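You operate a simulated robot arm through the tools that you are given. There is no shell and no other tool.

The job below is to be done with a simulated robot arm. You get a single attempt, and the scene is never put back.

## Task
Press the bearing into the bracket with the blue press; both lie on the bench.
Fine: load both on the press tray and push the tray in first. Where these are worked on the way, their far stop is far enough and under half their travel is too little: press tray.
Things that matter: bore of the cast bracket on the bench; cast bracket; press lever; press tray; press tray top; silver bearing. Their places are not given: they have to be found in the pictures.

Only the result counts: the job must be done as asked and must still hold three seconds after the hand-in. Knocking over, shifting, dropping, spilling or breaking anything else fails it.

## Robot
A 6-joint arm with a two-finger parallel gripper, fixed in place. Base frame: the origin is on the floor under the middle of its stand, x ahead of it, y to its left, z up; the work surface is at about z = 820. Units: mm, rad, N and s.
With the tool pointing down near the work surface it reaches from about 280 to 640 mm from the base axis. Its first joint turns from -2.007 to 2.007 rad. Payload 3.43 kg.
The TCP is the grasp point between the finger pads, 34 mm short of the fingertips. In the tool frame z runs along the fingers and y along their closing line. Largest opening 128 mm; finger width 24, thickness 12; the body of the gripper, 48 by 130 mm, starts 96 mm behind the TCP.
Orientation is that of the tool frame in the base frame, as a unit quaternion [w, x, y, z]. With the fingers straight down and closing along the base's y, the tool's x points along the base's -x, its y along +y and its z along -z.

## Interface
- The arm moves only by the tool step_arm. Its argument "series" is a list of rows, each a list of 7 numbers: the shift along the tool's x, y, z in mm, then the turn, a rotation vector about the tool's x, y, z in rad, then the finger opening in mm, from 0 to 128. In form: [[dx, dy, dz, ax, ay, az, jaw], ...]. A call has 1 to 20 rows; each row shifts and turns the commanded pose from where the row before left it, along the tool's axes as they then stand. Each row takes 0.2 s and may step no farther than 50 mm and 0.15 rad from the row before; otherwise, or with a gripper value out of range, the whole call is refused. A pose out of reach is approached as far as the arm can. The call stops where the force on the tool passes 70 N (or 10 N more than at its start, if that is more) or the arm is blocked; 0.2 s more then pass. Each finger travels about 153 mm/s and halts on what it meets, pressing with about 44 N; the grip force reading is that of the motor and also rises with nothing between the fingers. The clock runs only during rows and for 0.2 s after the last one: add rows that do not move to give the fingers time. It gives the time, the measured TCP pose, the force on the tool (base axes), the opening and the grip force at its end, in the units of the frame above (readings bear some noise), with the torque about the TCP (base axes, N m) and any sound that the robot's microphone picked up.
- Cameras (640 x 400 px; columns grow to the right, rows downward): "scene" is fixed at [397.9, -499.3, 1567.9]; the picture's right is [0.71, 0.70, 0.00], its down [0.67, -0.67, -0.32] and it looks along [-0.22, 0.23, -0.95] (base axes); focal length 214 px, centre (320, 200). "wrist" rides on the gripper at [76, -11, -160] in the tool frame; the picture's right is [0.15, 0.99, 0.00], its down [-0.88, 0.13, -0.46] and it looks along [-0.45, 0.07, 0.89] (tool axes); focal length 234 px, centre (320, 200).
- get_image(camera): a new picture of that camera. No time passes.
- move_column(by): slides the trunk up (or, below 0, down) by that many mm; the arm rides with it, the base frame stays. It gives what a move gives, with no picture.
- point_at(camera, pixels): for up to 12 pixels [column, row] of the newest picture of that camera ("zoom" is the newest enlarged one), the place [x, y, z] in the base frame of the surface seen there, good to about 3 mm. No time passes.
- zoom(camera, box): a new picture of the part [left, top, right, bottom] of that camera's present view, enlarged. No time passes.
- sign_off(): hands the job in; it is judged then, once.

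Open the gripper and draw the arm clear of the work before you hand the job in, unless the task says otherwise.

The tools are called after "Call:" as a command line: name --pt "numbers of a row" for each row, then --argument value for the rest, lists and objects as JSON in quotes. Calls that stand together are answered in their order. step_arm: Moves the arm, as the interface text tells. Its arguments: {"type":"object","properties":{"series":{"type":"array","items":{"type":"array","items":{"type":"number"}}}},"required":["series"]} The other tools are called the same way: move_column (by) moves the trunk up or down; get_image (camera) takes a picture; point_at (camera, pixels) gives the place of the surface under pixels of a picture; zoom (camera, box) takes an enlarged picture of a part of a camera's view; sign_off () hands the job in.

At the start:

```text
time: 0.0
tool_pos: [235.9, -290.4, 1326.0]
tcp_rot: [0.0, 0.0, 1.0, -0.001]
wrist_force: [-0.5, 0.5, -0.3]
ft_torque: [0.01, 0.01, -0.01]
gripper_width: 127.6
finger_force: 0.0
trunk travel left (down, up): [-900.0, 90.0]
```

scene: 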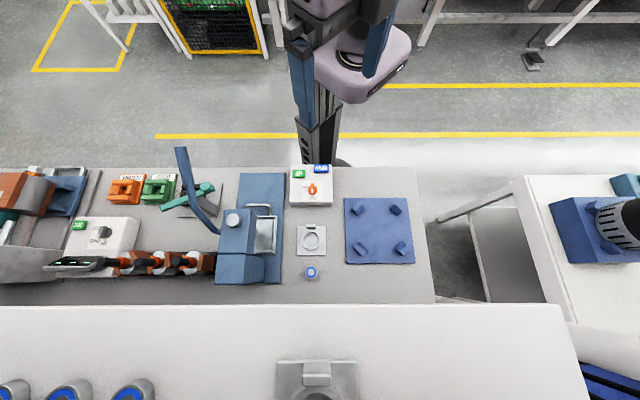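
wrist: 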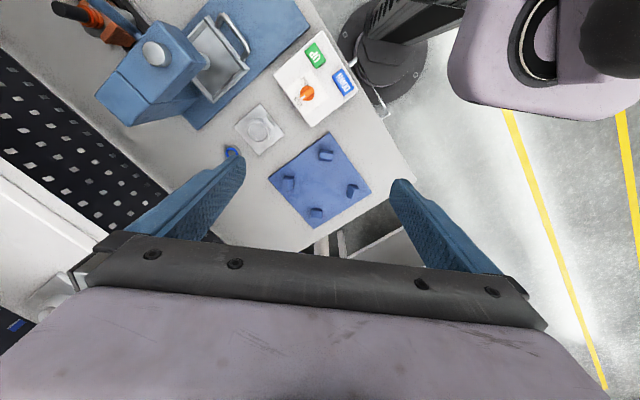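

The scene picture shows the blue press around (250,235), a cast bracket at (312,239) and a small ring, probably the bearing, at (311,272). I zoom in on both cameras.

Call:
zoom --camera "scene" --box '[160, 140, 440, 315]'

Call:
zoom --camera "wrist" --box '[80, 0, 400, 200]'

```text
2.29 times, centred on (300, 228) of scene
```

zoom: 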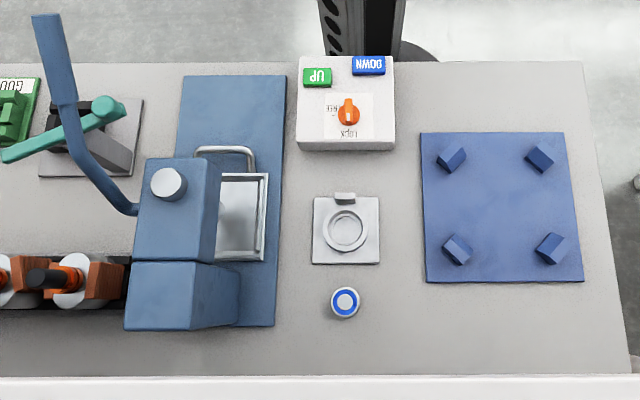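

```text
2.00 times, centred on (240, 100) of wrist
```

zoom: 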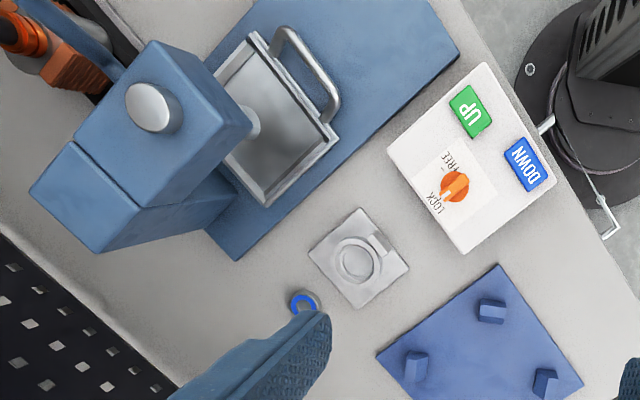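

The wrist zoom shows the tray with handle at (290,100), bracket at (358,260) and bearing at (303,300). I ask for the places of these in this zoomed picture.

Call:
point_at --camera "zoom" --pixels '[[358, 262], [310, 250], [362, 210], [408, 268], [358, 308], [378, 242], [303, 298], [290, 100], [330, 80], [285, 32], [266, 205], [338, 138]]'

Call:
zoom --camera "scene" --box '[210, 190, 350, 290]'

```text
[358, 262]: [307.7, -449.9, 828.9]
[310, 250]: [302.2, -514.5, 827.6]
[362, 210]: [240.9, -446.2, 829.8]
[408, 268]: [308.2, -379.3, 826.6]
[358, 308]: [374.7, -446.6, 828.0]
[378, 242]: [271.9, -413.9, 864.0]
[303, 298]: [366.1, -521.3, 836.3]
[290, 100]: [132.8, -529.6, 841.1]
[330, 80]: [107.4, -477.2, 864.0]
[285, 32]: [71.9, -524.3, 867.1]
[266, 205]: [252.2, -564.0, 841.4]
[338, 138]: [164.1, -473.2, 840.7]
```

```text
4.00 times, centred on (280, 240) of scene
```

zoom: 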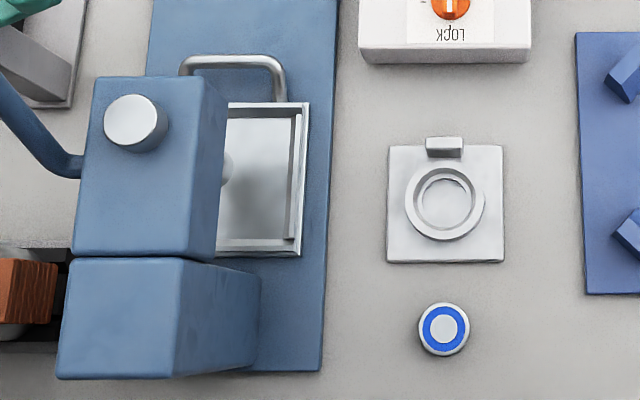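

The enlarged scene view shows the bracket plate, its ring boss at (445,200) with a lug at (445,147), the bearing at (443,329), and the tray with its handle at (240,60). I measure these points.

Call:
point_at --camera "zoom" --pixels '[[445, 202], [410, 200], [480, 200], [445, 167], [445, 235], [445, 141], [430, 141], [461, 141], [443, 329], [422, 329], [466, 329], [443, 350]]'

Call:
point_at --camera "zoom" --pixels '[[235, 61], [186, 66], [280, 66], [278, 92], [305, 105], [297, 254], [260, 150], [260, 225], [225, 165], [135, 118], [305, 300], [200, 300]]'

Call:
point_at --camera "scene" --pixels '[[182, 152], [187, 180], [198, 205], [212, 228], [220, 234], [312, 189], [380, 230], [285, 282], [240, 270], [218, 285], [242, 175], [284, 174]]'

```text
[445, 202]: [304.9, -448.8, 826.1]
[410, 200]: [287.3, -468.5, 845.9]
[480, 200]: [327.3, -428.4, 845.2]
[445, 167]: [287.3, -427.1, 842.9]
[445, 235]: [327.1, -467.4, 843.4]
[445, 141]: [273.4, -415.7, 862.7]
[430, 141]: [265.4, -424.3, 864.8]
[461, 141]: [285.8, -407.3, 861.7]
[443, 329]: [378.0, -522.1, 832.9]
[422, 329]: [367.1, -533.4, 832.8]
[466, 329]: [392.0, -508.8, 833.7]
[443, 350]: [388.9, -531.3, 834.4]
```

```text
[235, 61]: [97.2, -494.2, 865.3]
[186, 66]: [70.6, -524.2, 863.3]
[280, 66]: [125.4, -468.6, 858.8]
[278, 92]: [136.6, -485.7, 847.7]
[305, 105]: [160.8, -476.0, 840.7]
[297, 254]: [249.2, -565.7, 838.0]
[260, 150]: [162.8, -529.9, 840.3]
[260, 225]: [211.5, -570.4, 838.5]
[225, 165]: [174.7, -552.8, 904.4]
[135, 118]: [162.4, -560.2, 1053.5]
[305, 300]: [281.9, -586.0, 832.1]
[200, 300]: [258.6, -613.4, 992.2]
```

```text
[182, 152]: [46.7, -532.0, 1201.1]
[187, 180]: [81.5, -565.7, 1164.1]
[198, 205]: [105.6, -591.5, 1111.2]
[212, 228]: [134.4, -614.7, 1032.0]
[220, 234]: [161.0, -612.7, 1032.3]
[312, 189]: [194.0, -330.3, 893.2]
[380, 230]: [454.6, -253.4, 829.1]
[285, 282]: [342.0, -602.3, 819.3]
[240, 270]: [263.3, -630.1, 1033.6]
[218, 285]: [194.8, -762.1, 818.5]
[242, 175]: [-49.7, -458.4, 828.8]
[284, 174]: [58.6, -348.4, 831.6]
```

The tray's centre seems to lie already below the ram (knob at (162,-560)), so the tray is probably in and must be drawn out for loading; I check the press head's edges and the tray on more points.

Call:
point_at --camera "zoom" --pixels '[[98, 80], [198, 78], [224, 110], [78, 248], [212, 256], [75, 265], [180, 262], [258, 285], [240, 125], [240, 245], [292, 180], [228, 175]]'

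Call:
zoom --camera "wrist" --box '[90, 0, 250, 100]'

```text
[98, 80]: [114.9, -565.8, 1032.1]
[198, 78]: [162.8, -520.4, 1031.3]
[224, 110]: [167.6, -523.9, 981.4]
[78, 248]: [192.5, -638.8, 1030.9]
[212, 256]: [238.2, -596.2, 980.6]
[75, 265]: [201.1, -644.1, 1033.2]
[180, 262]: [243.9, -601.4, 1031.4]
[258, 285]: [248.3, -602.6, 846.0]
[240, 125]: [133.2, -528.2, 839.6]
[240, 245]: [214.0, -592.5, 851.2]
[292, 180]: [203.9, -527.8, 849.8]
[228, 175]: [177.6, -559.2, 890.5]
```

```text
4.00 times, centred on (170, 50) of wrist
```

zoom: 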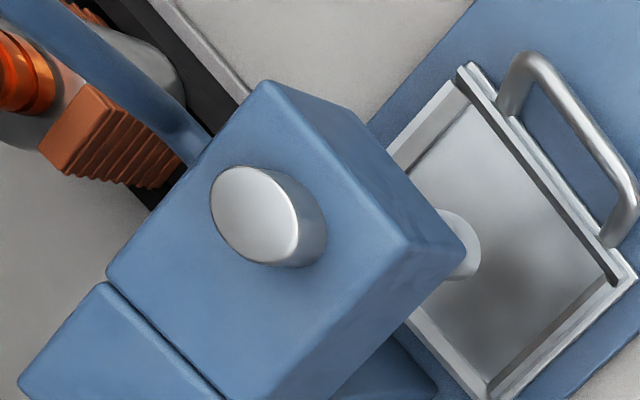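

The head's front edge is at about v=482 mm (along the bench depth), the ram axis about (163,-561), and the lever leans out at about (47,-532,1201). I first turn the tool 45° about its axis so its closing line follows the press width, without moving otherwise.

Call:
step_arm --pt "0 0 0 0 0 0.1309 128" --pt "0 0 0 0 0 0.1309 128" --pt "0 0 0 0 0 0.1309 128" --pt "0 0 0 0 0 0.1309 128" --pt "0 0 0 0 0 0.1309 128" --pt "0 0 0 0 0 0.1309 128" --pt "0 0 0 0 0 0 128"

```text
time: 1.6
tool_pos: [235.0, -292.5, 1324.4]
tcp_rot: [0.0, 0.383, 0.924, 0.0]
wrist_force: [-0.4, 0.0, 0.1]
ft_torque: [-0.02, 0.02, -0.02]
gripper_width: 127.9
finger_force: 0.0
trunk travel left (down, up): [-900.0, 90.0]
```

The tool is now aligned with the press (x toward the press front). I move to a spot in front of the press at about (13,-411,1150) to look at the tray and handle.

Call:
step_arm --pt "9 -30 20 0 0 0 128" --pt "9 -30 20 0 0 0 128" --pt "9 -30 20 0 0 0 128" --pt "9 -30 20 0 0 0 128" --pt "9 -30 20 0 0 0 128" --pt "9 -30 20 0 0 0 128" --pt "9 -30 20 0 0 0 128" --pt "9 -33 20 0 0 0 128" --pt "0 0 0 0 0 0 128"

Call:
get_image --camera "wrist"

Call:
get_image --camera "scene"

```text
time: 3.6
tool_pos: [14.9, -410.2, 1165.1]
tcp_rot: [0.0, 0.383, 0.924, -0.001]
wrist_force: [-1.1, 0.6, 0.0]
ft_torque: [-0.02, 0.0, -0.02]
gripper_width: 128.3
finger_force: 0.1
trunk travel left (down, up): [-900.0, 90.0]
```

```text
taken
```

wrist: 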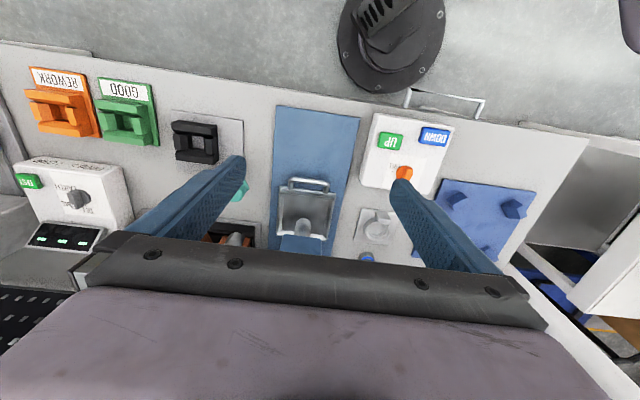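

```text
taken
```

scene: 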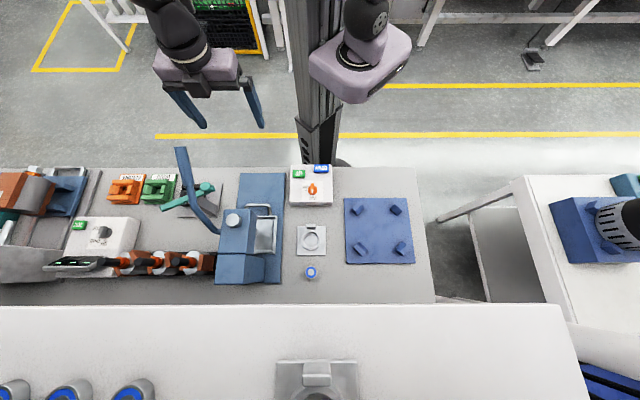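

The wrist camera sees the tray with handle at (305,200) and the bracket at (378,225). I zoom in on both.

Call:
zoom --camera "wrist" --box '[260, 165, 356, 255]'

Call:
zoom --camera "wrist" --box '[330, 190, 426, 270]'

```text
4.44 times, centred on (308, 210) of wrist
```

zoom: 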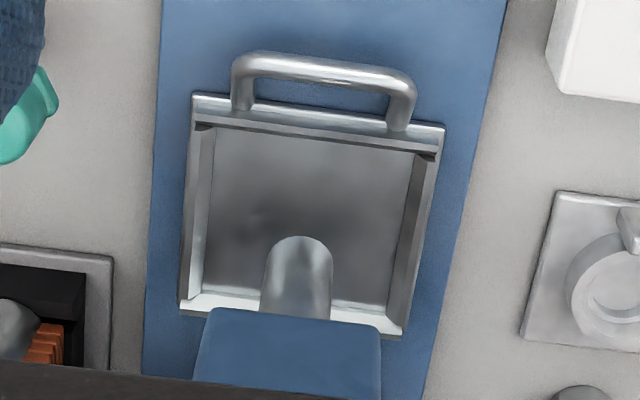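

```text
5.00 times, centred on (378, 230) of wrist
```

zoom: 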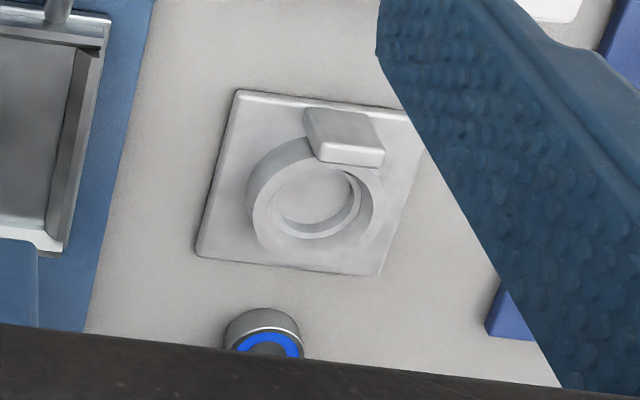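

The tray is a shallow pocket with sloped inner walls, a nest for the bracket plate. I zoom the tray again to measure its pocket and the handle.

Call:
zoom --camera "wrist" --box '[260, 165, 356, 255]'

Call:
point_at --camera "zoom" --pixels '[[195, 97], [442, 128], [185, 305], [402, 330], [215, 130], [410, 155], [207, 285], [388, 305], [320, 68], [240, 75], [410, 90], [300, 200]]'

Call:
point_at --camera "zoom" --pixels '[[320, 60], [320, 78], [240, 100], [400, 122], [320, 112], [320, 135], [192, 200], [203, 200], [428, 220], [415, 225], [300, 240], [300, 260]]'

```text
4.44 times, centred on (308, 210) of wrist
```

zoom: 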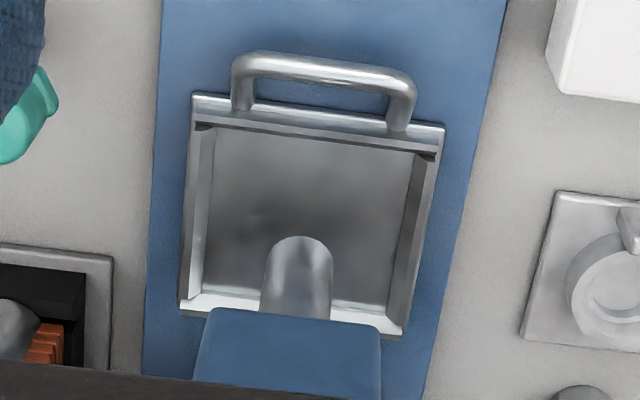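

```text
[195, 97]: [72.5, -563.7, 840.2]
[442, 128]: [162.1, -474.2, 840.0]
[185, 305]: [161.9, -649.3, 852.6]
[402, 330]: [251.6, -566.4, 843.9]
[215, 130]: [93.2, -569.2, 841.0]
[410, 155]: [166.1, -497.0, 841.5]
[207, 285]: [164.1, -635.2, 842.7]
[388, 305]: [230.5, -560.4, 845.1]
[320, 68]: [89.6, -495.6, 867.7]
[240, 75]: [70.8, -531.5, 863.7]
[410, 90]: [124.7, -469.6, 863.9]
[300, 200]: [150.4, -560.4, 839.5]
```

```text
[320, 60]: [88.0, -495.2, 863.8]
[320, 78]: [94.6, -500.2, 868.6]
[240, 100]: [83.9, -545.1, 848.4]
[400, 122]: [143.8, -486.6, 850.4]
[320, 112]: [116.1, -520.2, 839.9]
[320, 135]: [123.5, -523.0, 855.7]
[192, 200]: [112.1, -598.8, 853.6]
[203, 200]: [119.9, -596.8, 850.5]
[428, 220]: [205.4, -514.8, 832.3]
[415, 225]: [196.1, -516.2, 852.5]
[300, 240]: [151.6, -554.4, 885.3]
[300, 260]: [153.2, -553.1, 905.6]
```

Floor of the nest lies at z≈840 about (162,-564), walls up to 856, handle bar at about z 866 with its legs ±41 mm from its centre. I tilt the tool 30° so that the hand leans away from the press and lever, and come down in front of the handle.

Call:
step_arm --pt "0 0 0 0 -0.13 0 128" --pt "0 0 0 0 -0.13 0 128" --pt "0 0 0 0 -0.13 0 128" --pt "0 0 0 0 -0.13 0 128" --pt "12.7 -0.8 32.1 0 0 0 128" --pt "12.7 -0.8 32.1 0 0 0 128" --pt "12.7 -0.8 32.1 0 0 0 128" --pt "12.7 -0.8 32.1 0 0 0 128" --pt "12.7 -0.8 32.1 0 0 0 128" --pt "12.7 -0.8 32.1 0 0 0 128" --pt "0 0 0 0 0 0 128"

Call:
get_image --camera "wrist"

Call:
get_image --camera "scene"

```text
time: 6.0
tool_pos: [32.8, -434.9, 960.0]
tcp_rot: [0.237, 0.371, 0.892, -0.1]
wrist_force: [-0.4, -0.4, -0.4]
ft_torque: [-0.01, -0.03, 0.0]
gripper_width: 127.9
finger_force: 0.1
trunk travel left (down, up): [-900.0, 90.0]
```

```text
taken
```

wrist: 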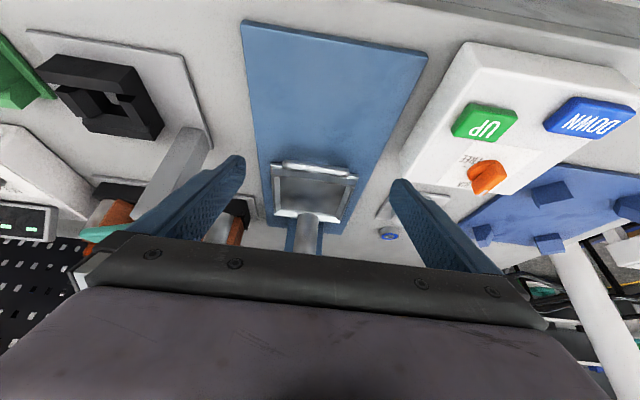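

```text
taken
```

scene: 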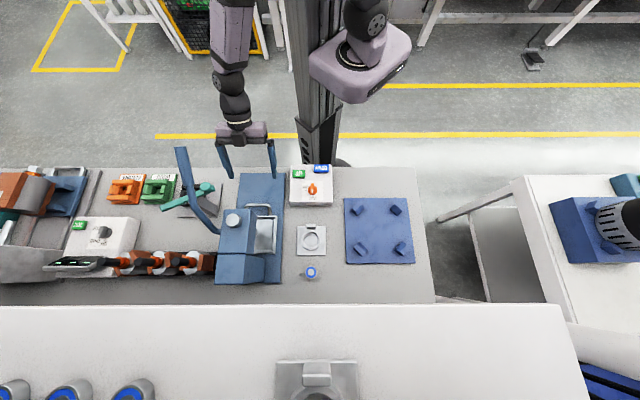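

The open fingers straddle the handle line (handle at (315,170) in the wrist view). I go forward and down so the pads stand beside the handle legs at about z 873.

Call:
step_arm --pt "-8.6 0 30 0 0 0 128" --pt "-8.6 0 30 0 0 0 128" --pt "-8.6 0 30 0 0 0 128" --pt "-8.6 0 29 0 0 0 128" --pt "0 0 0 0 0 0 128"

Call:
get_image --camera "wrist"

Call:
zoom --camera "scene" --box '[160, 120, 320, 220]'

```text
time: 7.2
tool_pos: [95.4, -498.5, 875.0]
tcp_rot: [0.237, 0.37, 0.893, -0.098]
wrist_force: [-0.1, 0.0, 0.4]
ft_torque: [0.03, -0.01, -0.03]
gripper_width: 128.2
finger_force: 0.0
trunk travel left (down, up): [-900.0, 90.0]
```

```text
taken
```

wrist: 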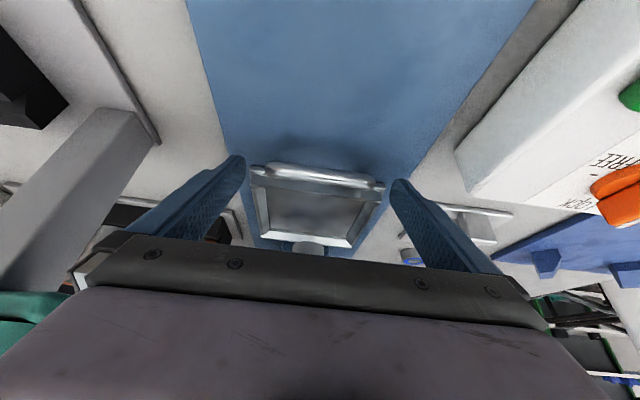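

```text
4.00 times, centred on (240, 170) of scene
```

zoom: 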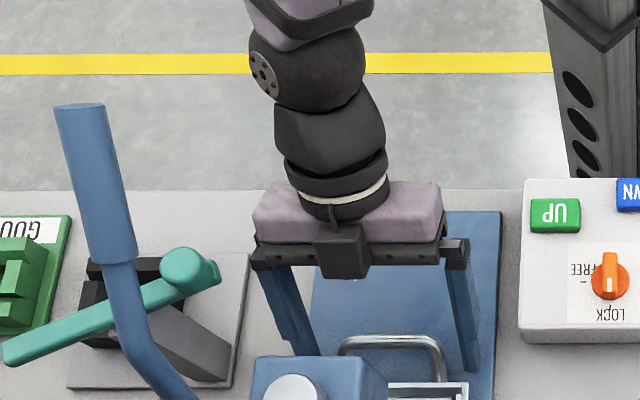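

The fingers stand on both sides of the handle (345–445 in the zoom). I close on its sides.

Call:
step_arm --pt "0 0 0 0 0 0 105" --pt "0 0 0 0 0 0 80" --pt "0 0 0 0 0 0 75" --pt "0 0 0 0 0 0 75"

Call:
get_image --camera "wrist"

```text
time: 8.2
tool_pos: [95.5, -498.0, 876.3]
tcp_rot: [0.238, 0.369, 0.893, -0.098]
wrist_force: [-1.5, -0.6, -2.6]
ft_torque: [-0.26, 0.27, -0.13]
gripper_width: 91.7
finger_force: 44.5
trunk travel left (down, up): [-900.0, 90.0]
```

```text
taken
```

wrist: 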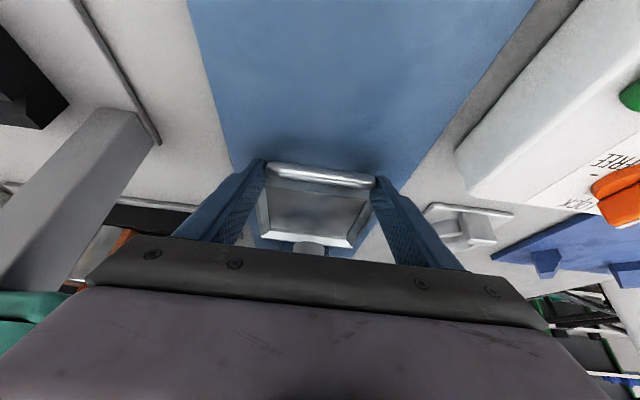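

The handle is gripped at 91.7 mm with 44 N. I pull the tray out level toward the robot by 30 mm and watch the force.

Call:
step_arm --pt "8.68 0 -4.97 0 0 0 75" --pt "8.68 0 -4.97 0 0 0 75" --pt "8.68 0 -4.97 0 0 0 75" --pt "0 0 0 0 0 0 75"

Call:
zoom --camera "scene" --box '[200, 140, 340, 290]'

```text
time: 9.2
tool_pos: [74.3, -477.7, 875.8]
tcp_rot: [0.238, 0.37, 0.893, -0.099]
wrist_force: [0.4, 2.7, 3.5]
ft_torque: [0.1, 0.27, -0.13]
gripper_width: 91.5
finger_force: 44.8
trunk travel left (down, up): [-900.0, 90.0]
```

```text
2.67 times, centred on (270, 215) of scene
```

zoom: 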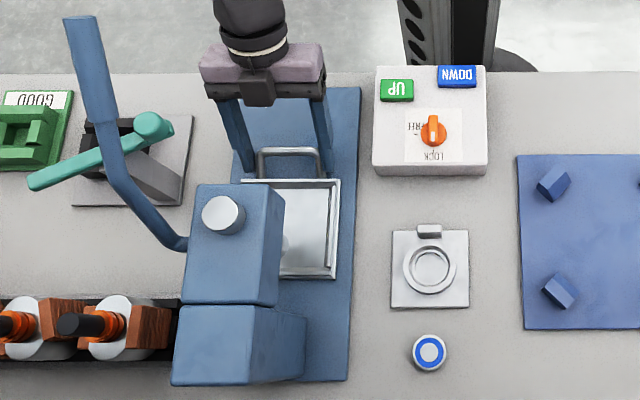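

The tray follows (its rear edge moved to (300,275)) with little force. I pull 90 mm further in 10 mm steps.

Call:
step_arm --pt "8.68 0 -4.97 0 0 0 75" --pt "8.68 0 -4.97 0 0 0 75" --pt "8.68 0 -4.97 0 0 0 75" --pt "8.68 0 -4.97 0 0 0 75" --pt "8.68 0 -4.97 0 0 0 75" --pt "8.68 0 -4.97 0 0 0 75" --pt "8.68 0 -4.97 0 0 0 75" --pt "8.68 0 -4.97 0 0 0 75" --pt "8.68 0 -4.97 0 0 0 75" --pt "0 0 0 0 0 0 75"

Call:
zoom --camera "scene" --box '[200, 140, 340, 290]'

```text
time: 11.4
tool_pos: [13.1, -414.7, 876.2]
tcp_rot: [0.236, 0.371, 0.893, -0.1]
wrist_force: [-1.8, -2.0, 3.0]
ft_torque: [0.1, -1.17, 0.8]
gripper_width: 91.7
finger_force: 45.1
out of reach, approached as far as the arm can: row 9
trunk travel left (down, up): [-900.0, 90.0]
```

```text
2.67 times, centred on (270, 215) of scene
```

zoom: 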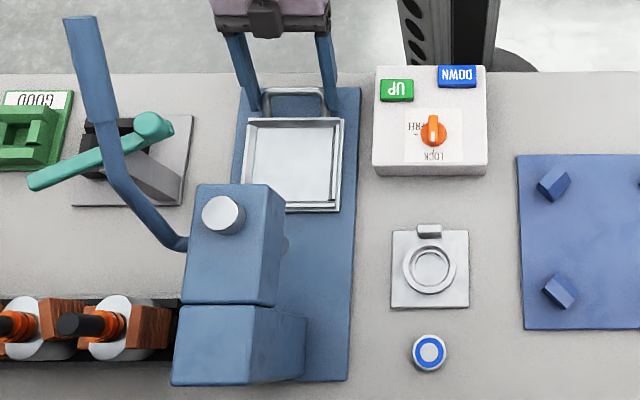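

The tray is now about 117 mm out and its rear edge (313,210) stands clear in front of the head; the arm reached its inner limit. I open the fingers and lift straight up.

Call:
step_arm --pt "0 0 0 0 0 0 110" --pt "0 0 0 0 0 0 128" --pt "0 0 0 0 0 0 128" --pt "-9.9 0 -17.4 0 0 0 128" --pt "-14.9 0 -26 0 0 0 128" --pt "-14.9 0 -26 0 0 0 128" --pt "0 0 0 0 0 0 128"

Call:
get_image --camera "wrist"

Call:
zoom --camera "scene" --box '[200, 140, 340, 290]'

```text
time: 13.0
tool_pos: [14.5, -416.2, 956.3]
tcp_rot: [0.238, 0.37, 0.893, -0.098]
wrist_force: [0.5, -0.9, -0.2]
ft_torque: [0.05, 0.0, 0.01]
gripper_width: 127.9
finger_force: 0.0
trunk travel left (down, up): [-900.0, 90.0]
```

```text
taken
```

wrist: 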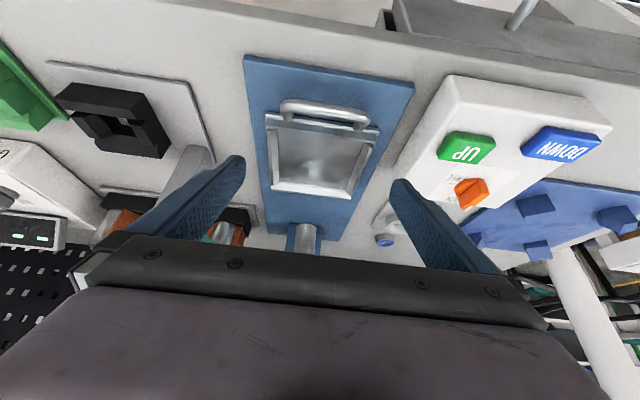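

```text
2.67 times, centred on (270, 215) of scene
```

zoom: 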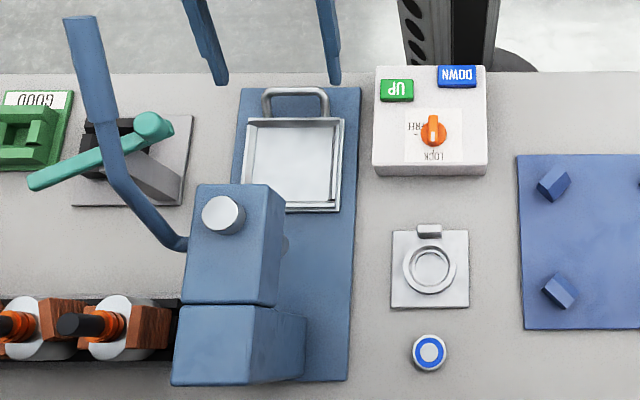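

The tray stays out after release. I zoom the scene camera on the drawn-out tray and on the bracket with bearing to measure them precisely.

Call:
zoom --camera "scene" --box '[220, 170, 300, 220]'

Call:
point_at --camera "zoom" --pixels '[[190, 115], [455, 115], [460, 330], [450, 395], [225, 140], [430, 140], [430, 330], [320, 230], [320, 130], [445, 230], [205, 230], [320, 340]]'

```text
8.00 times, centred on (260, 195) of scene
```

zoom: 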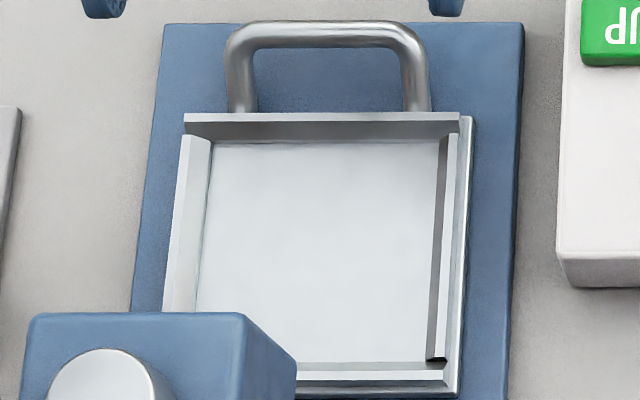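

```text
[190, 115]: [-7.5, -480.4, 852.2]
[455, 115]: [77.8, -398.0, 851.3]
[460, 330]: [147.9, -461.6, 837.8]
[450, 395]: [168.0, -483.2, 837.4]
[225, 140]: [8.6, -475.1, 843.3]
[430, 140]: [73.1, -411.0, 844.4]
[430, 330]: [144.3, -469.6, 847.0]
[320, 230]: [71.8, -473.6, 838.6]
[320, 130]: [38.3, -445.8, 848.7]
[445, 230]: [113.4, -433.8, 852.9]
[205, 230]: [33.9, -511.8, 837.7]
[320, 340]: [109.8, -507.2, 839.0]
```

I sample the nest floor just inside its corners in this zoom.

Call:
point_at --camera "zoom" --pixels '[[216, 150], [432, 150], [421, 350], [300, 358], [207, 200], [433, 240], [430, 200], [203, 270], [199, 300], [320, 148], [320, 144], [380, 358]]'

Call:
zoom --camera "scene" --box '[272, 215, 352, 265]'

```text
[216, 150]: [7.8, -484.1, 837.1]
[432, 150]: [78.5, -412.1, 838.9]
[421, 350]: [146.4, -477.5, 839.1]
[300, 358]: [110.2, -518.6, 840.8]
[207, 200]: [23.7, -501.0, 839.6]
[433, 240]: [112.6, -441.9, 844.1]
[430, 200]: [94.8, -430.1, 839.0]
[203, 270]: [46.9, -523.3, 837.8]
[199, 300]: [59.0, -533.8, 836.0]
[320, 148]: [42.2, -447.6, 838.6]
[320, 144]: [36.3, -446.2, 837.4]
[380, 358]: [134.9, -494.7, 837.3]
```

```text
8.00 times, centred on (312, 240) of scene
```

zoom: 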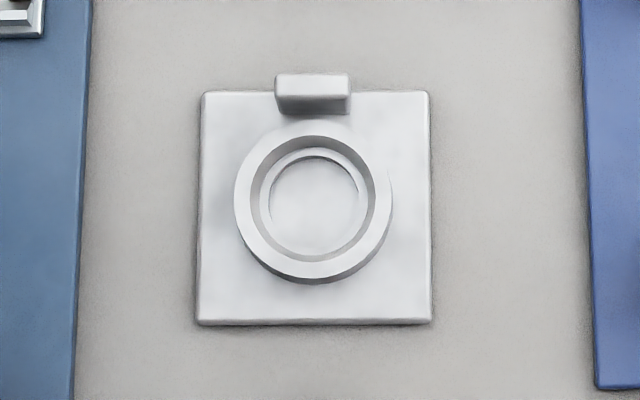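

Now I measure the bracket: plate corners at (203,94), (427,93), (429,320), (200,320), boss ring from 234 to 392 in columns.

Call:
point_at --camera "zoom" --pixels '[[205, 96], [424, 95], [428, 318], [202, 318], [242, 205], [385, 200], [313, 128], [313, 272], [313, 200], [255, 200], [372, 200], [313, 155]]'

Call:
point_at --camera "zoom" --pixels '[[313, 250], [313, 262], [275, 200], [352, 200], [313, 90], [283, 76], [345, 76], [313, 76], [265, 200], [360, 200], [313, 240], [313, 145]]'

```text
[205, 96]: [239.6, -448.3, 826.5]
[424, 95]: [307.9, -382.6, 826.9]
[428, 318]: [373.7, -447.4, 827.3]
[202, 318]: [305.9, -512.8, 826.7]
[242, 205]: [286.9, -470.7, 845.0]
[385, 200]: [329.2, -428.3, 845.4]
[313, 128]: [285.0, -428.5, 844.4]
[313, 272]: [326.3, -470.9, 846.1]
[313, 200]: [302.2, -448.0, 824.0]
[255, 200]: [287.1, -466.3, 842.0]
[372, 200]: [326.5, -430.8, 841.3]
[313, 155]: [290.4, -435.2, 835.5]
```

```text
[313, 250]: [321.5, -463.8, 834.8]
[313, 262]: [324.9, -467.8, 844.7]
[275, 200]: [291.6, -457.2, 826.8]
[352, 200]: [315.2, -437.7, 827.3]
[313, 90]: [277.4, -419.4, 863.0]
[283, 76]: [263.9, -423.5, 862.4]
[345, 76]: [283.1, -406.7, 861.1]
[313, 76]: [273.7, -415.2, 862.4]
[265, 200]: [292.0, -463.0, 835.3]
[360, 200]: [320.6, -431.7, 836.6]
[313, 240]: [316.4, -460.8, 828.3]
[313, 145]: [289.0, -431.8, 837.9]
```

The bracket plate is about 96 mm square centred near (306.7,-448.2), boss 66 mm across with a funnel-shaped bore. Now I zoom on the bearing to measure it.

Call:
zoom --camera "scene" --box '[279, 252, 343, 292]'

Call:
point_at --camera "zoom" --pixels '[[313, 200], [270, 200], [360, 200], [313, 155], [313, 245], [255, 200], [376, 200], [313, 260], [313, 142], [290, 200], [340, 200], [313, 180]]'

```text
10.00 times, centred on (311, 272) of scene
```

zoom: 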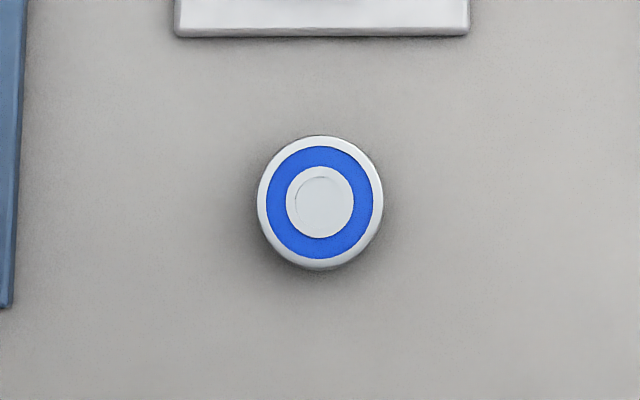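

```text
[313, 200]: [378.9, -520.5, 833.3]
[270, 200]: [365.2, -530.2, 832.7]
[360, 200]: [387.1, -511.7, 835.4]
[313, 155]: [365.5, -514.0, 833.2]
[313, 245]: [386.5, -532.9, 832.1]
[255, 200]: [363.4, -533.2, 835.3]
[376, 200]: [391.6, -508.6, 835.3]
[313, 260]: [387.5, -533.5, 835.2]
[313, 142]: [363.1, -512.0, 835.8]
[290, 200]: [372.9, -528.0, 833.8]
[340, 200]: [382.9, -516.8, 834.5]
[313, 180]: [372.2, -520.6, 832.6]
```

The bearing is about 41 mm across, 15 mm high, centred near (379,-520). I straighten the tool, and move it high over the bracket at about (306.7,-448.2).

Call:
step_arm --pt "0 0 -25 0 0 0 128" --pt "0 0 -25 0 0.13 0 128" --pt "0 0 0 0 0.13 0 128" --pt "0 0 0 0 0.13 0 128" --pt "0 0 0 0 0.13 0 128" --pt "-20 23 0 0 0 0 128" --pt "-30 23 0 0 0 0 128" --pt "-30 23 0 0 0 0 128" --pt "-30 23 0 0 0 0 128" --pt "-30 23 0 0 0 0 128" --pt "-30 23 0 0 0 0 128" --pt "-30 23 0 0 0 0 128" --pt "-30 23 0 0 0 0 128" --pt "0 0 0 0 0 0 128"

Call:
get_image --camera "wrist"

Call:
zoom --camera "scene" --box '[240, 170, 400, 290]'

```text
time: 16.0
tool_pos: [295.6, -433.4, 999.6]
tcp_rot: [0.0, 0.383, 0.924, 0.001]
wrist_force: [-0.1, -0.3, -0.4]
ft_torque: [-0.02, 0.01, -0.02]
gripper_width: 127.9
finger_force: 0.2
out of reach, approached as far as the arm can: row 1
trunk travel left (down, up): [-900.0, 90.0]
```

```text
taken
```

wrist: 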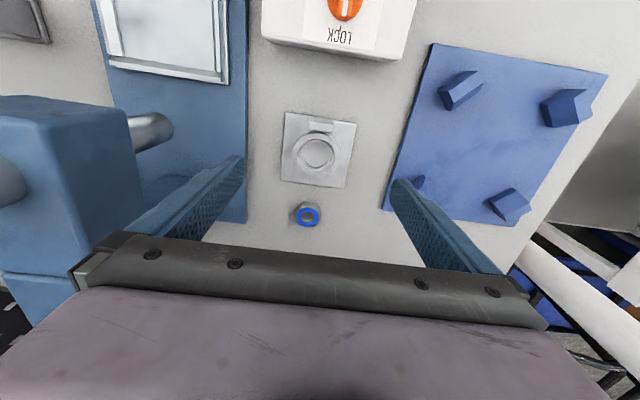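

```text
3.33 times, centred on (320, 230) of scene
```

zoom: 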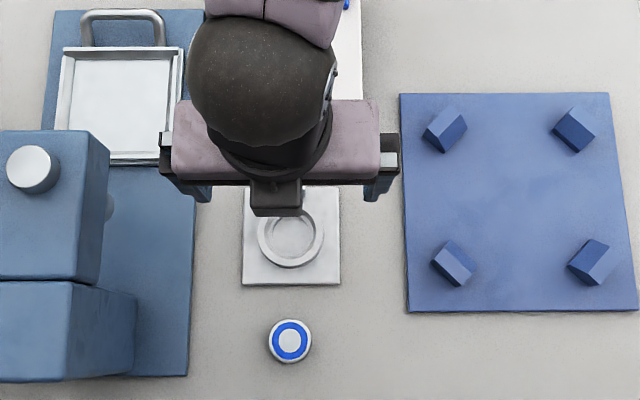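

The tool is at about (295.6,-433.4,1000), nearly above the bracket. I zoom the wrist view to double-check the bracket and bearing positions.

Call:
zoom --camera "wrist" --box '[260, 95, 388, 235]'

Call:
point_at --camera "wrist" --pixels '[[286, 113], [355, 124], [281, 179], [344, 187], [316, 135], [316, 170], [295, 152], [337, 153], [306, 216], [295, 216], [318, 216], [316, 154]]'

```text
2.86 times, centred on (324, 165) of wrist
```

zoom: 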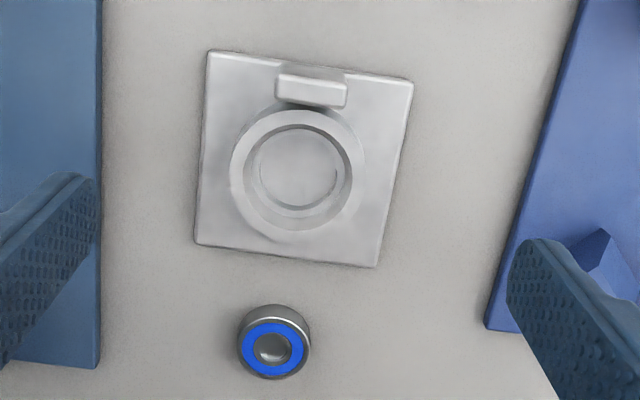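

```text
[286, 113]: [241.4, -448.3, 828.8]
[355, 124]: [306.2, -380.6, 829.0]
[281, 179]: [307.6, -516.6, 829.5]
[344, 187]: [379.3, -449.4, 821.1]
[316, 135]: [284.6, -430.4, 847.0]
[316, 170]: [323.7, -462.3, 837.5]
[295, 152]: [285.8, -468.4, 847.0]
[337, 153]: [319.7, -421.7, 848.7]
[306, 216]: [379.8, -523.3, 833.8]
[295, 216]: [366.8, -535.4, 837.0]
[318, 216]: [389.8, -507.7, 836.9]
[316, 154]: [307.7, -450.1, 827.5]
```

Both cameras agree on the bracket centre near (307,-449). I centre over it and descend to TCP z≈866, so the tips end about 4 mm above the plate.

Call:
step_arm --pt "-18.4 -2.7 20 0 0 0 110" --pt "0 0 30 0 0 0 110" --pt "0 0 30 0 0 0 110" --pt "0 0 25 0 0 0 110" --pt "0 0 15 0 0 0 110" --pt "0 0 10 0 0 0 110" --pt "0 0 3 0 0 0 110" --pt "0 0 0 0 0 0 110"

Call:
get_image --camera "wrist"

Call:
zoom --camera "scene" --box '[260, 190, 360, 290]'

```text
time: 17.8
tool_pos: [306.8, -450.4, 864.0]
tcp_rot: [0.0, 0.383, 0.924, 0.0]
wrist_force: [0.0, 1.0, 0.0]
ft_torque: [0.03, -0.01, 0.02]
gripper_width: 109.9
finger_force: 0.0
trunk travel left (down, up): [-900.0, 90.0]
```

```text
taken
```

wrist: 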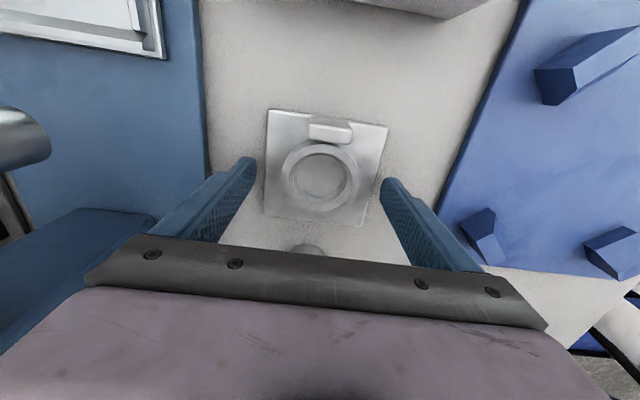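

```text
4.00 times, centred on (310, 240) of scene
```

zoom: 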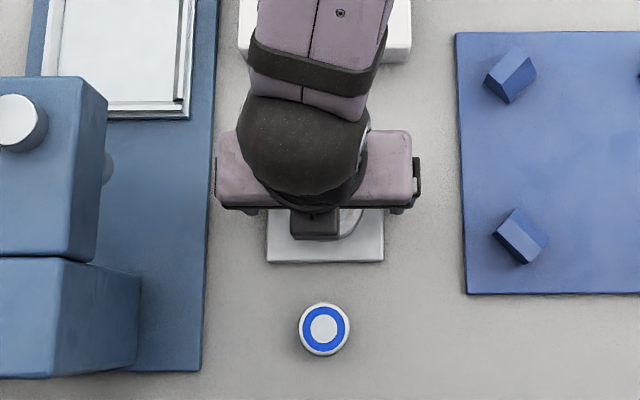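

Tool is centred over the boss (316,178 in the wrist view). I raise 2 mm and close on the boss.

Call:
step_arm --pt "1 1 -2 0 0 0 90" --pt "0 0 0 0 0 0 70" --pt "0 0 0 0 0 0 55" --pt "0 0 0 0 0 0 50" --pt "0 0 0 0 0 0 50"

Call:
get_image --camera "wrist"

```text
time: 19.0
tool_pos: [308.6, -448.2, 867.7]
tcp_rot: [0.0, 0.383, 0.924, 0.0]
wrist_force: [0.2, -0.2, 0.7]
ft_torque: [-0.13, 0.09, -0.02]
gripper_width: 62.0
finger_force: 43.6
trunk travel left (down, up): [-900.0, 90.0]
```

```text
taken
```

wrist: 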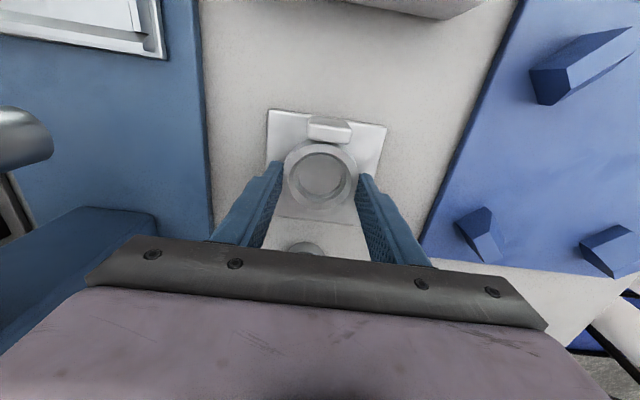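

The boss is held at 62 mm with 44 N. I lift 25 mm and check the grip.

Call:
step_arm --pt "0 0 -5 0 0 0 50" --pt "0 0 -10 0 0 0 50" --pt "0 0 -10 0 0 0 50" --pt "0 0 0 0 0 0 50"

Call:
get_image --camera "wrist"

Call:
zoom --camera "scene" --box '[260, 190, 360, 290]'

```text
time: 20.0
tool_pos: [310.0, -446.9, 892.0]
tcp_rot: [-0.001, 0.384, 0.924, 0.001]
wrist_force: [-0.4, -0.7, -4.0]
ft_torque: [-0.02, 0.01, 0.01]
gripper_width: 62.0
finger_force: 43.7
trunk travel left (down, up): [-900.0, 90.0]
```

```text
taken
```

wrist: 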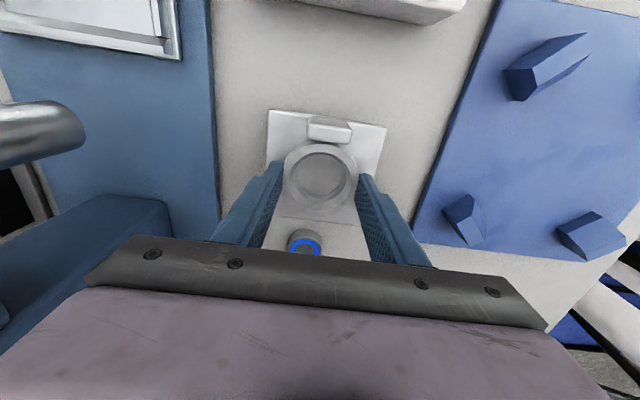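

```text
4.00 times, centred on (310, 240) of scene
```

zoom: 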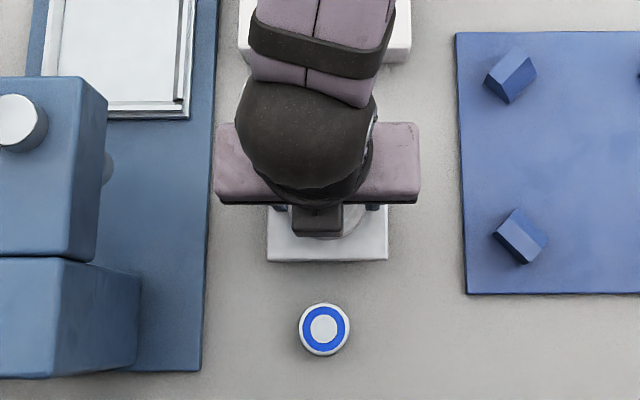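

The bracket hangs level (4 N). Before carrying it to the tray I check the lever's tip and the control box extents, which lie beside the path.

Call:
zoom --camera "scene" --box '[150, 130, 270, 250]'

Call:
point_at --camera "scene" --pixels '[[181, 149], [186, 149], [178, 150], [184, 160], [189, 176], [191, 186], [193, 195], [203, 212], [300, 202], [293, 202], [330, 202], [313, 188]]'

```text
3.33 times, centred on (210, 190) of scene
```

zoom: 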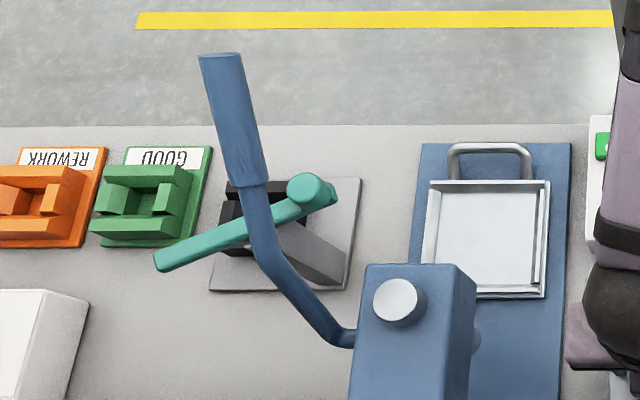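

```text
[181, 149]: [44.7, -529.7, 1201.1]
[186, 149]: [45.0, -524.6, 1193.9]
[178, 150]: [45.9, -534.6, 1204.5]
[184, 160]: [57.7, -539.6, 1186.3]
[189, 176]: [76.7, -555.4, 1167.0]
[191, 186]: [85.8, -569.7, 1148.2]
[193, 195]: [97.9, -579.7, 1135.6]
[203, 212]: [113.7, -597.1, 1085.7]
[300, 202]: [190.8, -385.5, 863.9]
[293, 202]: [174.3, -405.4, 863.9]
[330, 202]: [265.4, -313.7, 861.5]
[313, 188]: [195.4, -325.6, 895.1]
```

The lever tip reaches to about (45,-530,1204), so a vertical hand over the tray would stand close to it. I set the bracket back down exactly where it was and regrip it with the hand leaning 20° away from the press.

Call:
step_arm --pt "0 0 10 0 0 0 50" --pt "0 0 10 0 0 0 50" --pt "0 0 4.5 0 0 0 50" --pt "0 0 0 0 0 0 50" --pt "0 0 0 0 0 0 64" --pt "0 0 0 0 0 0 90" --pt "0 0 0 0 0 0 110"

```text
time: 21.6
tool_pos: [309.4, -447.5, 866.8]
tcp_rot: [0.001, 0.382, 0.924, 0.0]
wrist_force: [0.6, 0.9, -0.3]
ft_torque: [-0.01, 0.0, -0.01]
gripper_width: 110.0
finger_force: 0.2
trunk travel left (down, up): [-900.0, 90.0]
```

The bracket is back on the bench and released. I rise 30 mm, tilt the tool 0.35 rad, and come back with the tips beside the boss.

Call:
step_arm --pt "0 0 -30 0 0 0 110" --pt "0 0 0 0 -0.1167 0 110" --pt "0 0 0 0 -0.1167 0 110" --pt "0 0 0 0 -0.1167 0 110" --pt "10 -1 5 0 0 0 110" --pt "10 -1 10 0 0 0 110" --pt "0.3 0 8 0 0 0 110" --pt "0 0 0 0 0 0 110"

Call:
get_image --camera "wrist"

Call:
zoom --camera "scene" --box '[260, 190, 360, 290]'

```text
time: 23.4
tool_pos: [300.1, -439.8, 870.1]
tcp_rot: [0.161, 0.376, 0.91, -0.067]
wrist_force: [-1.1, 0.3, -0.1]
ft_torque: [-0.01, 0.03, 0.01]
gripper_width: 110.1
finger_force: 0.1
trunk travel left (down, up): [-900.0, 90.0]
```

```text
taken
```

wrist: 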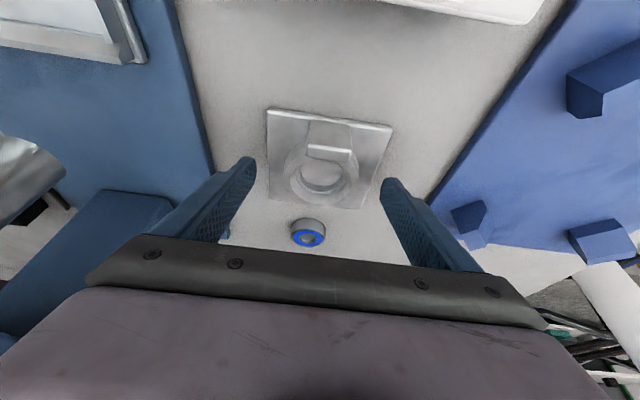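

```text
4.00 times, centred on (310, 240) of scene
```

zoom: 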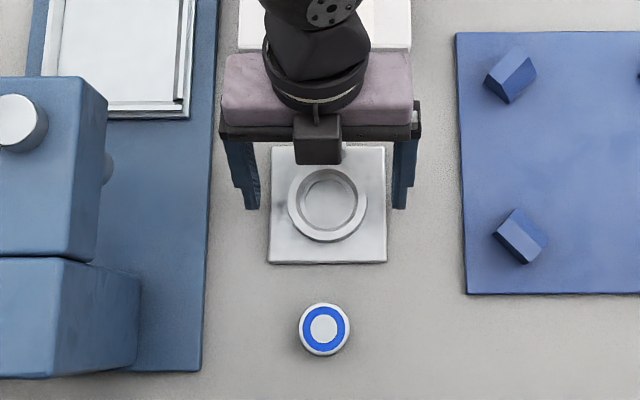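

Fingers stand either side of the boss, tool leaning 20°. I lower 2 mm and close on the boss.

Call:
step_arm --pt "0.7 -0.5 1.9 0 0 0 90" --pt "0 0 0 0 0 0 70" --pt "0 0 0 0 0 0 55" --pt "0 0 0 0 0 0 50" --pt "0 0 0 0 0 0 50"

Call:
get_image --camera "wrist"

Call:
zoom --camera "scene" --box '[270, 200, 350, 250]'

```text
time: 24.6
tool_pos: [299.7, -440.0, 868.3]
tcp_rot: [0.161, 0.377, 0.91, -0.067]
wrist_force: [1.1, 1.0, 1.5]
ft_torque: [0.3, -0.2, -0.04]
gripper_width: 61.8
finger_force: 44.5
trunk travel left (down, up): [-900.0, 90.0]
```

```text
taken
```

wrist: 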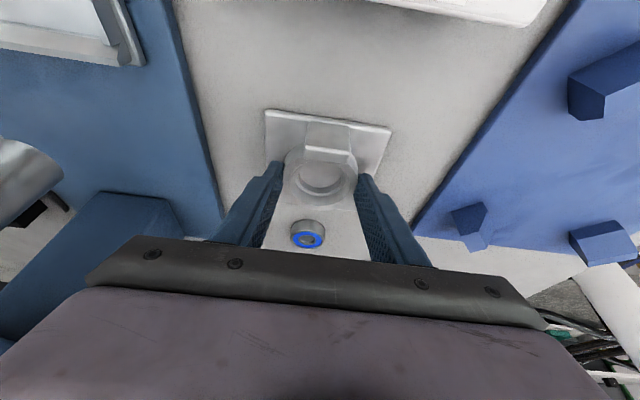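

```text
8.00 times, centred on (310, 225) of scene
```

zoom: 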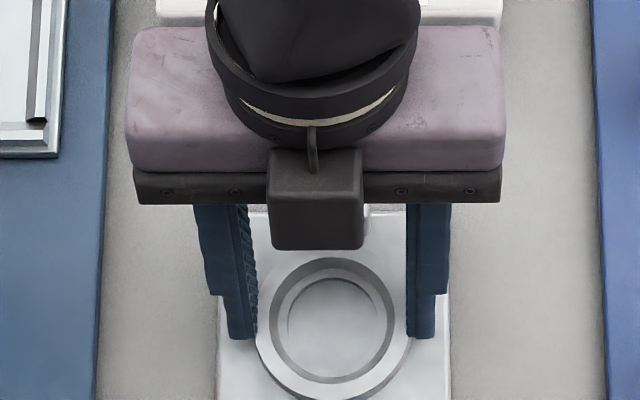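

The boss is gripped at 61.8 mm. I lift 25 mm and look whether the bracket stays level.

Call:
step_arm --pt "-1.7 0 -4.7 0 0 0 50" --pt "-3.4 0 -9.4 0 0 0 50" --pt "-3.4 0 -9.4 0 0 0 50" --pt "0 0 0 0 0 0 50"

Call:
get_image --camera "wrist"

Call:
zoom --camera "scene" --box '[270, 200, 350, 250]'

```text
time: 25.6
tool_pos: [299.6, -441.4, 891.9]
tcp_rot: [0.16, 0.377, 0.91, -0.066]
wrist_force: [0.3, 0.3, -4.1]
ft_torque: [-0.01, 0.03, 0.0]
gripper_width: 61.7
finger_force: 44.0
trunk travel left (down, up): [-900.0, 90.0]
```

```text
taken
```

wrist: 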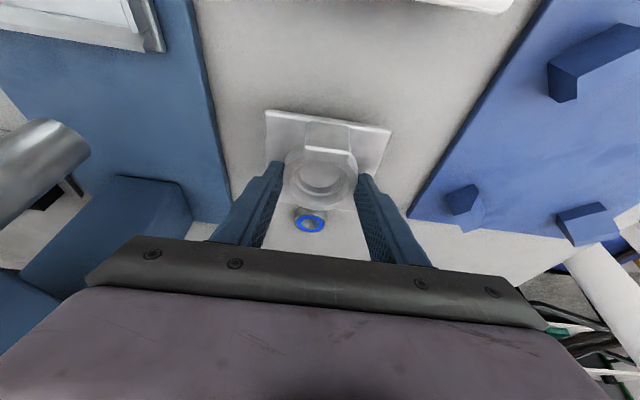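

```text
8.00 times, centred on (310, 225) of scene
```

zoom: 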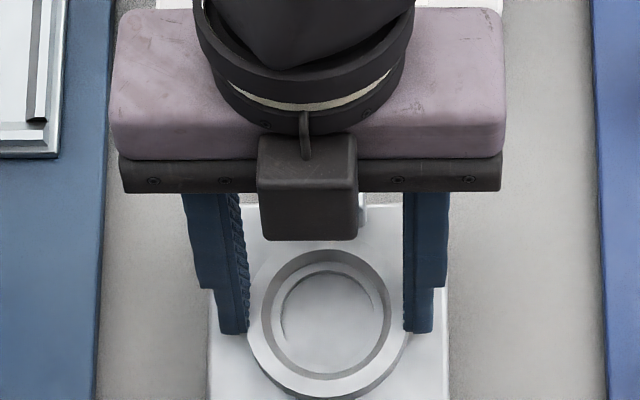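

The bracket looks unchanged in the hand. I check its level and offset from the TCP by sampling points on it.

Call:
point_at --camera "wrist" --pixels '[[269, 114], [386, 131], [268, 150], [372, 165], [290, 175], [352, 180], [320, 202], [320, 180], [327, 128], [295, 150]]'

Call:
point_at --camera "zoom" --pixels '[[320, 258], [320, 378], [256, 318], [396, 318], [320, 318], [220, 370], [440, 370], [320, 390], [388, 205], [430, 215]]'

```text
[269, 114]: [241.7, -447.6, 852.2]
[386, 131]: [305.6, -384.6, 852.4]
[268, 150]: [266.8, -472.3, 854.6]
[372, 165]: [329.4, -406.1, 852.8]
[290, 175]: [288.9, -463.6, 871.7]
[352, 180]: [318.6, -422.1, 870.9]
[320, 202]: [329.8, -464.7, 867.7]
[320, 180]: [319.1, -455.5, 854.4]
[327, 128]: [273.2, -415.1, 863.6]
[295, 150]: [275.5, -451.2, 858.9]
```

```text
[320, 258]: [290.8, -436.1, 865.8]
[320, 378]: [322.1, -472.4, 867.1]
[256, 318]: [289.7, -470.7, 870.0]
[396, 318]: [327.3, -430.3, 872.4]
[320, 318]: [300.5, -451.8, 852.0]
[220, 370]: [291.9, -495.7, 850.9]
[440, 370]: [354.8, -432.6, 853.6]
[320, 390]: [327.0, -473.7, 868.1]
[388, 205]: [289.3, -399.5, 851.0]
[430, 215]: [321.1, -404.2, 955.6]
```

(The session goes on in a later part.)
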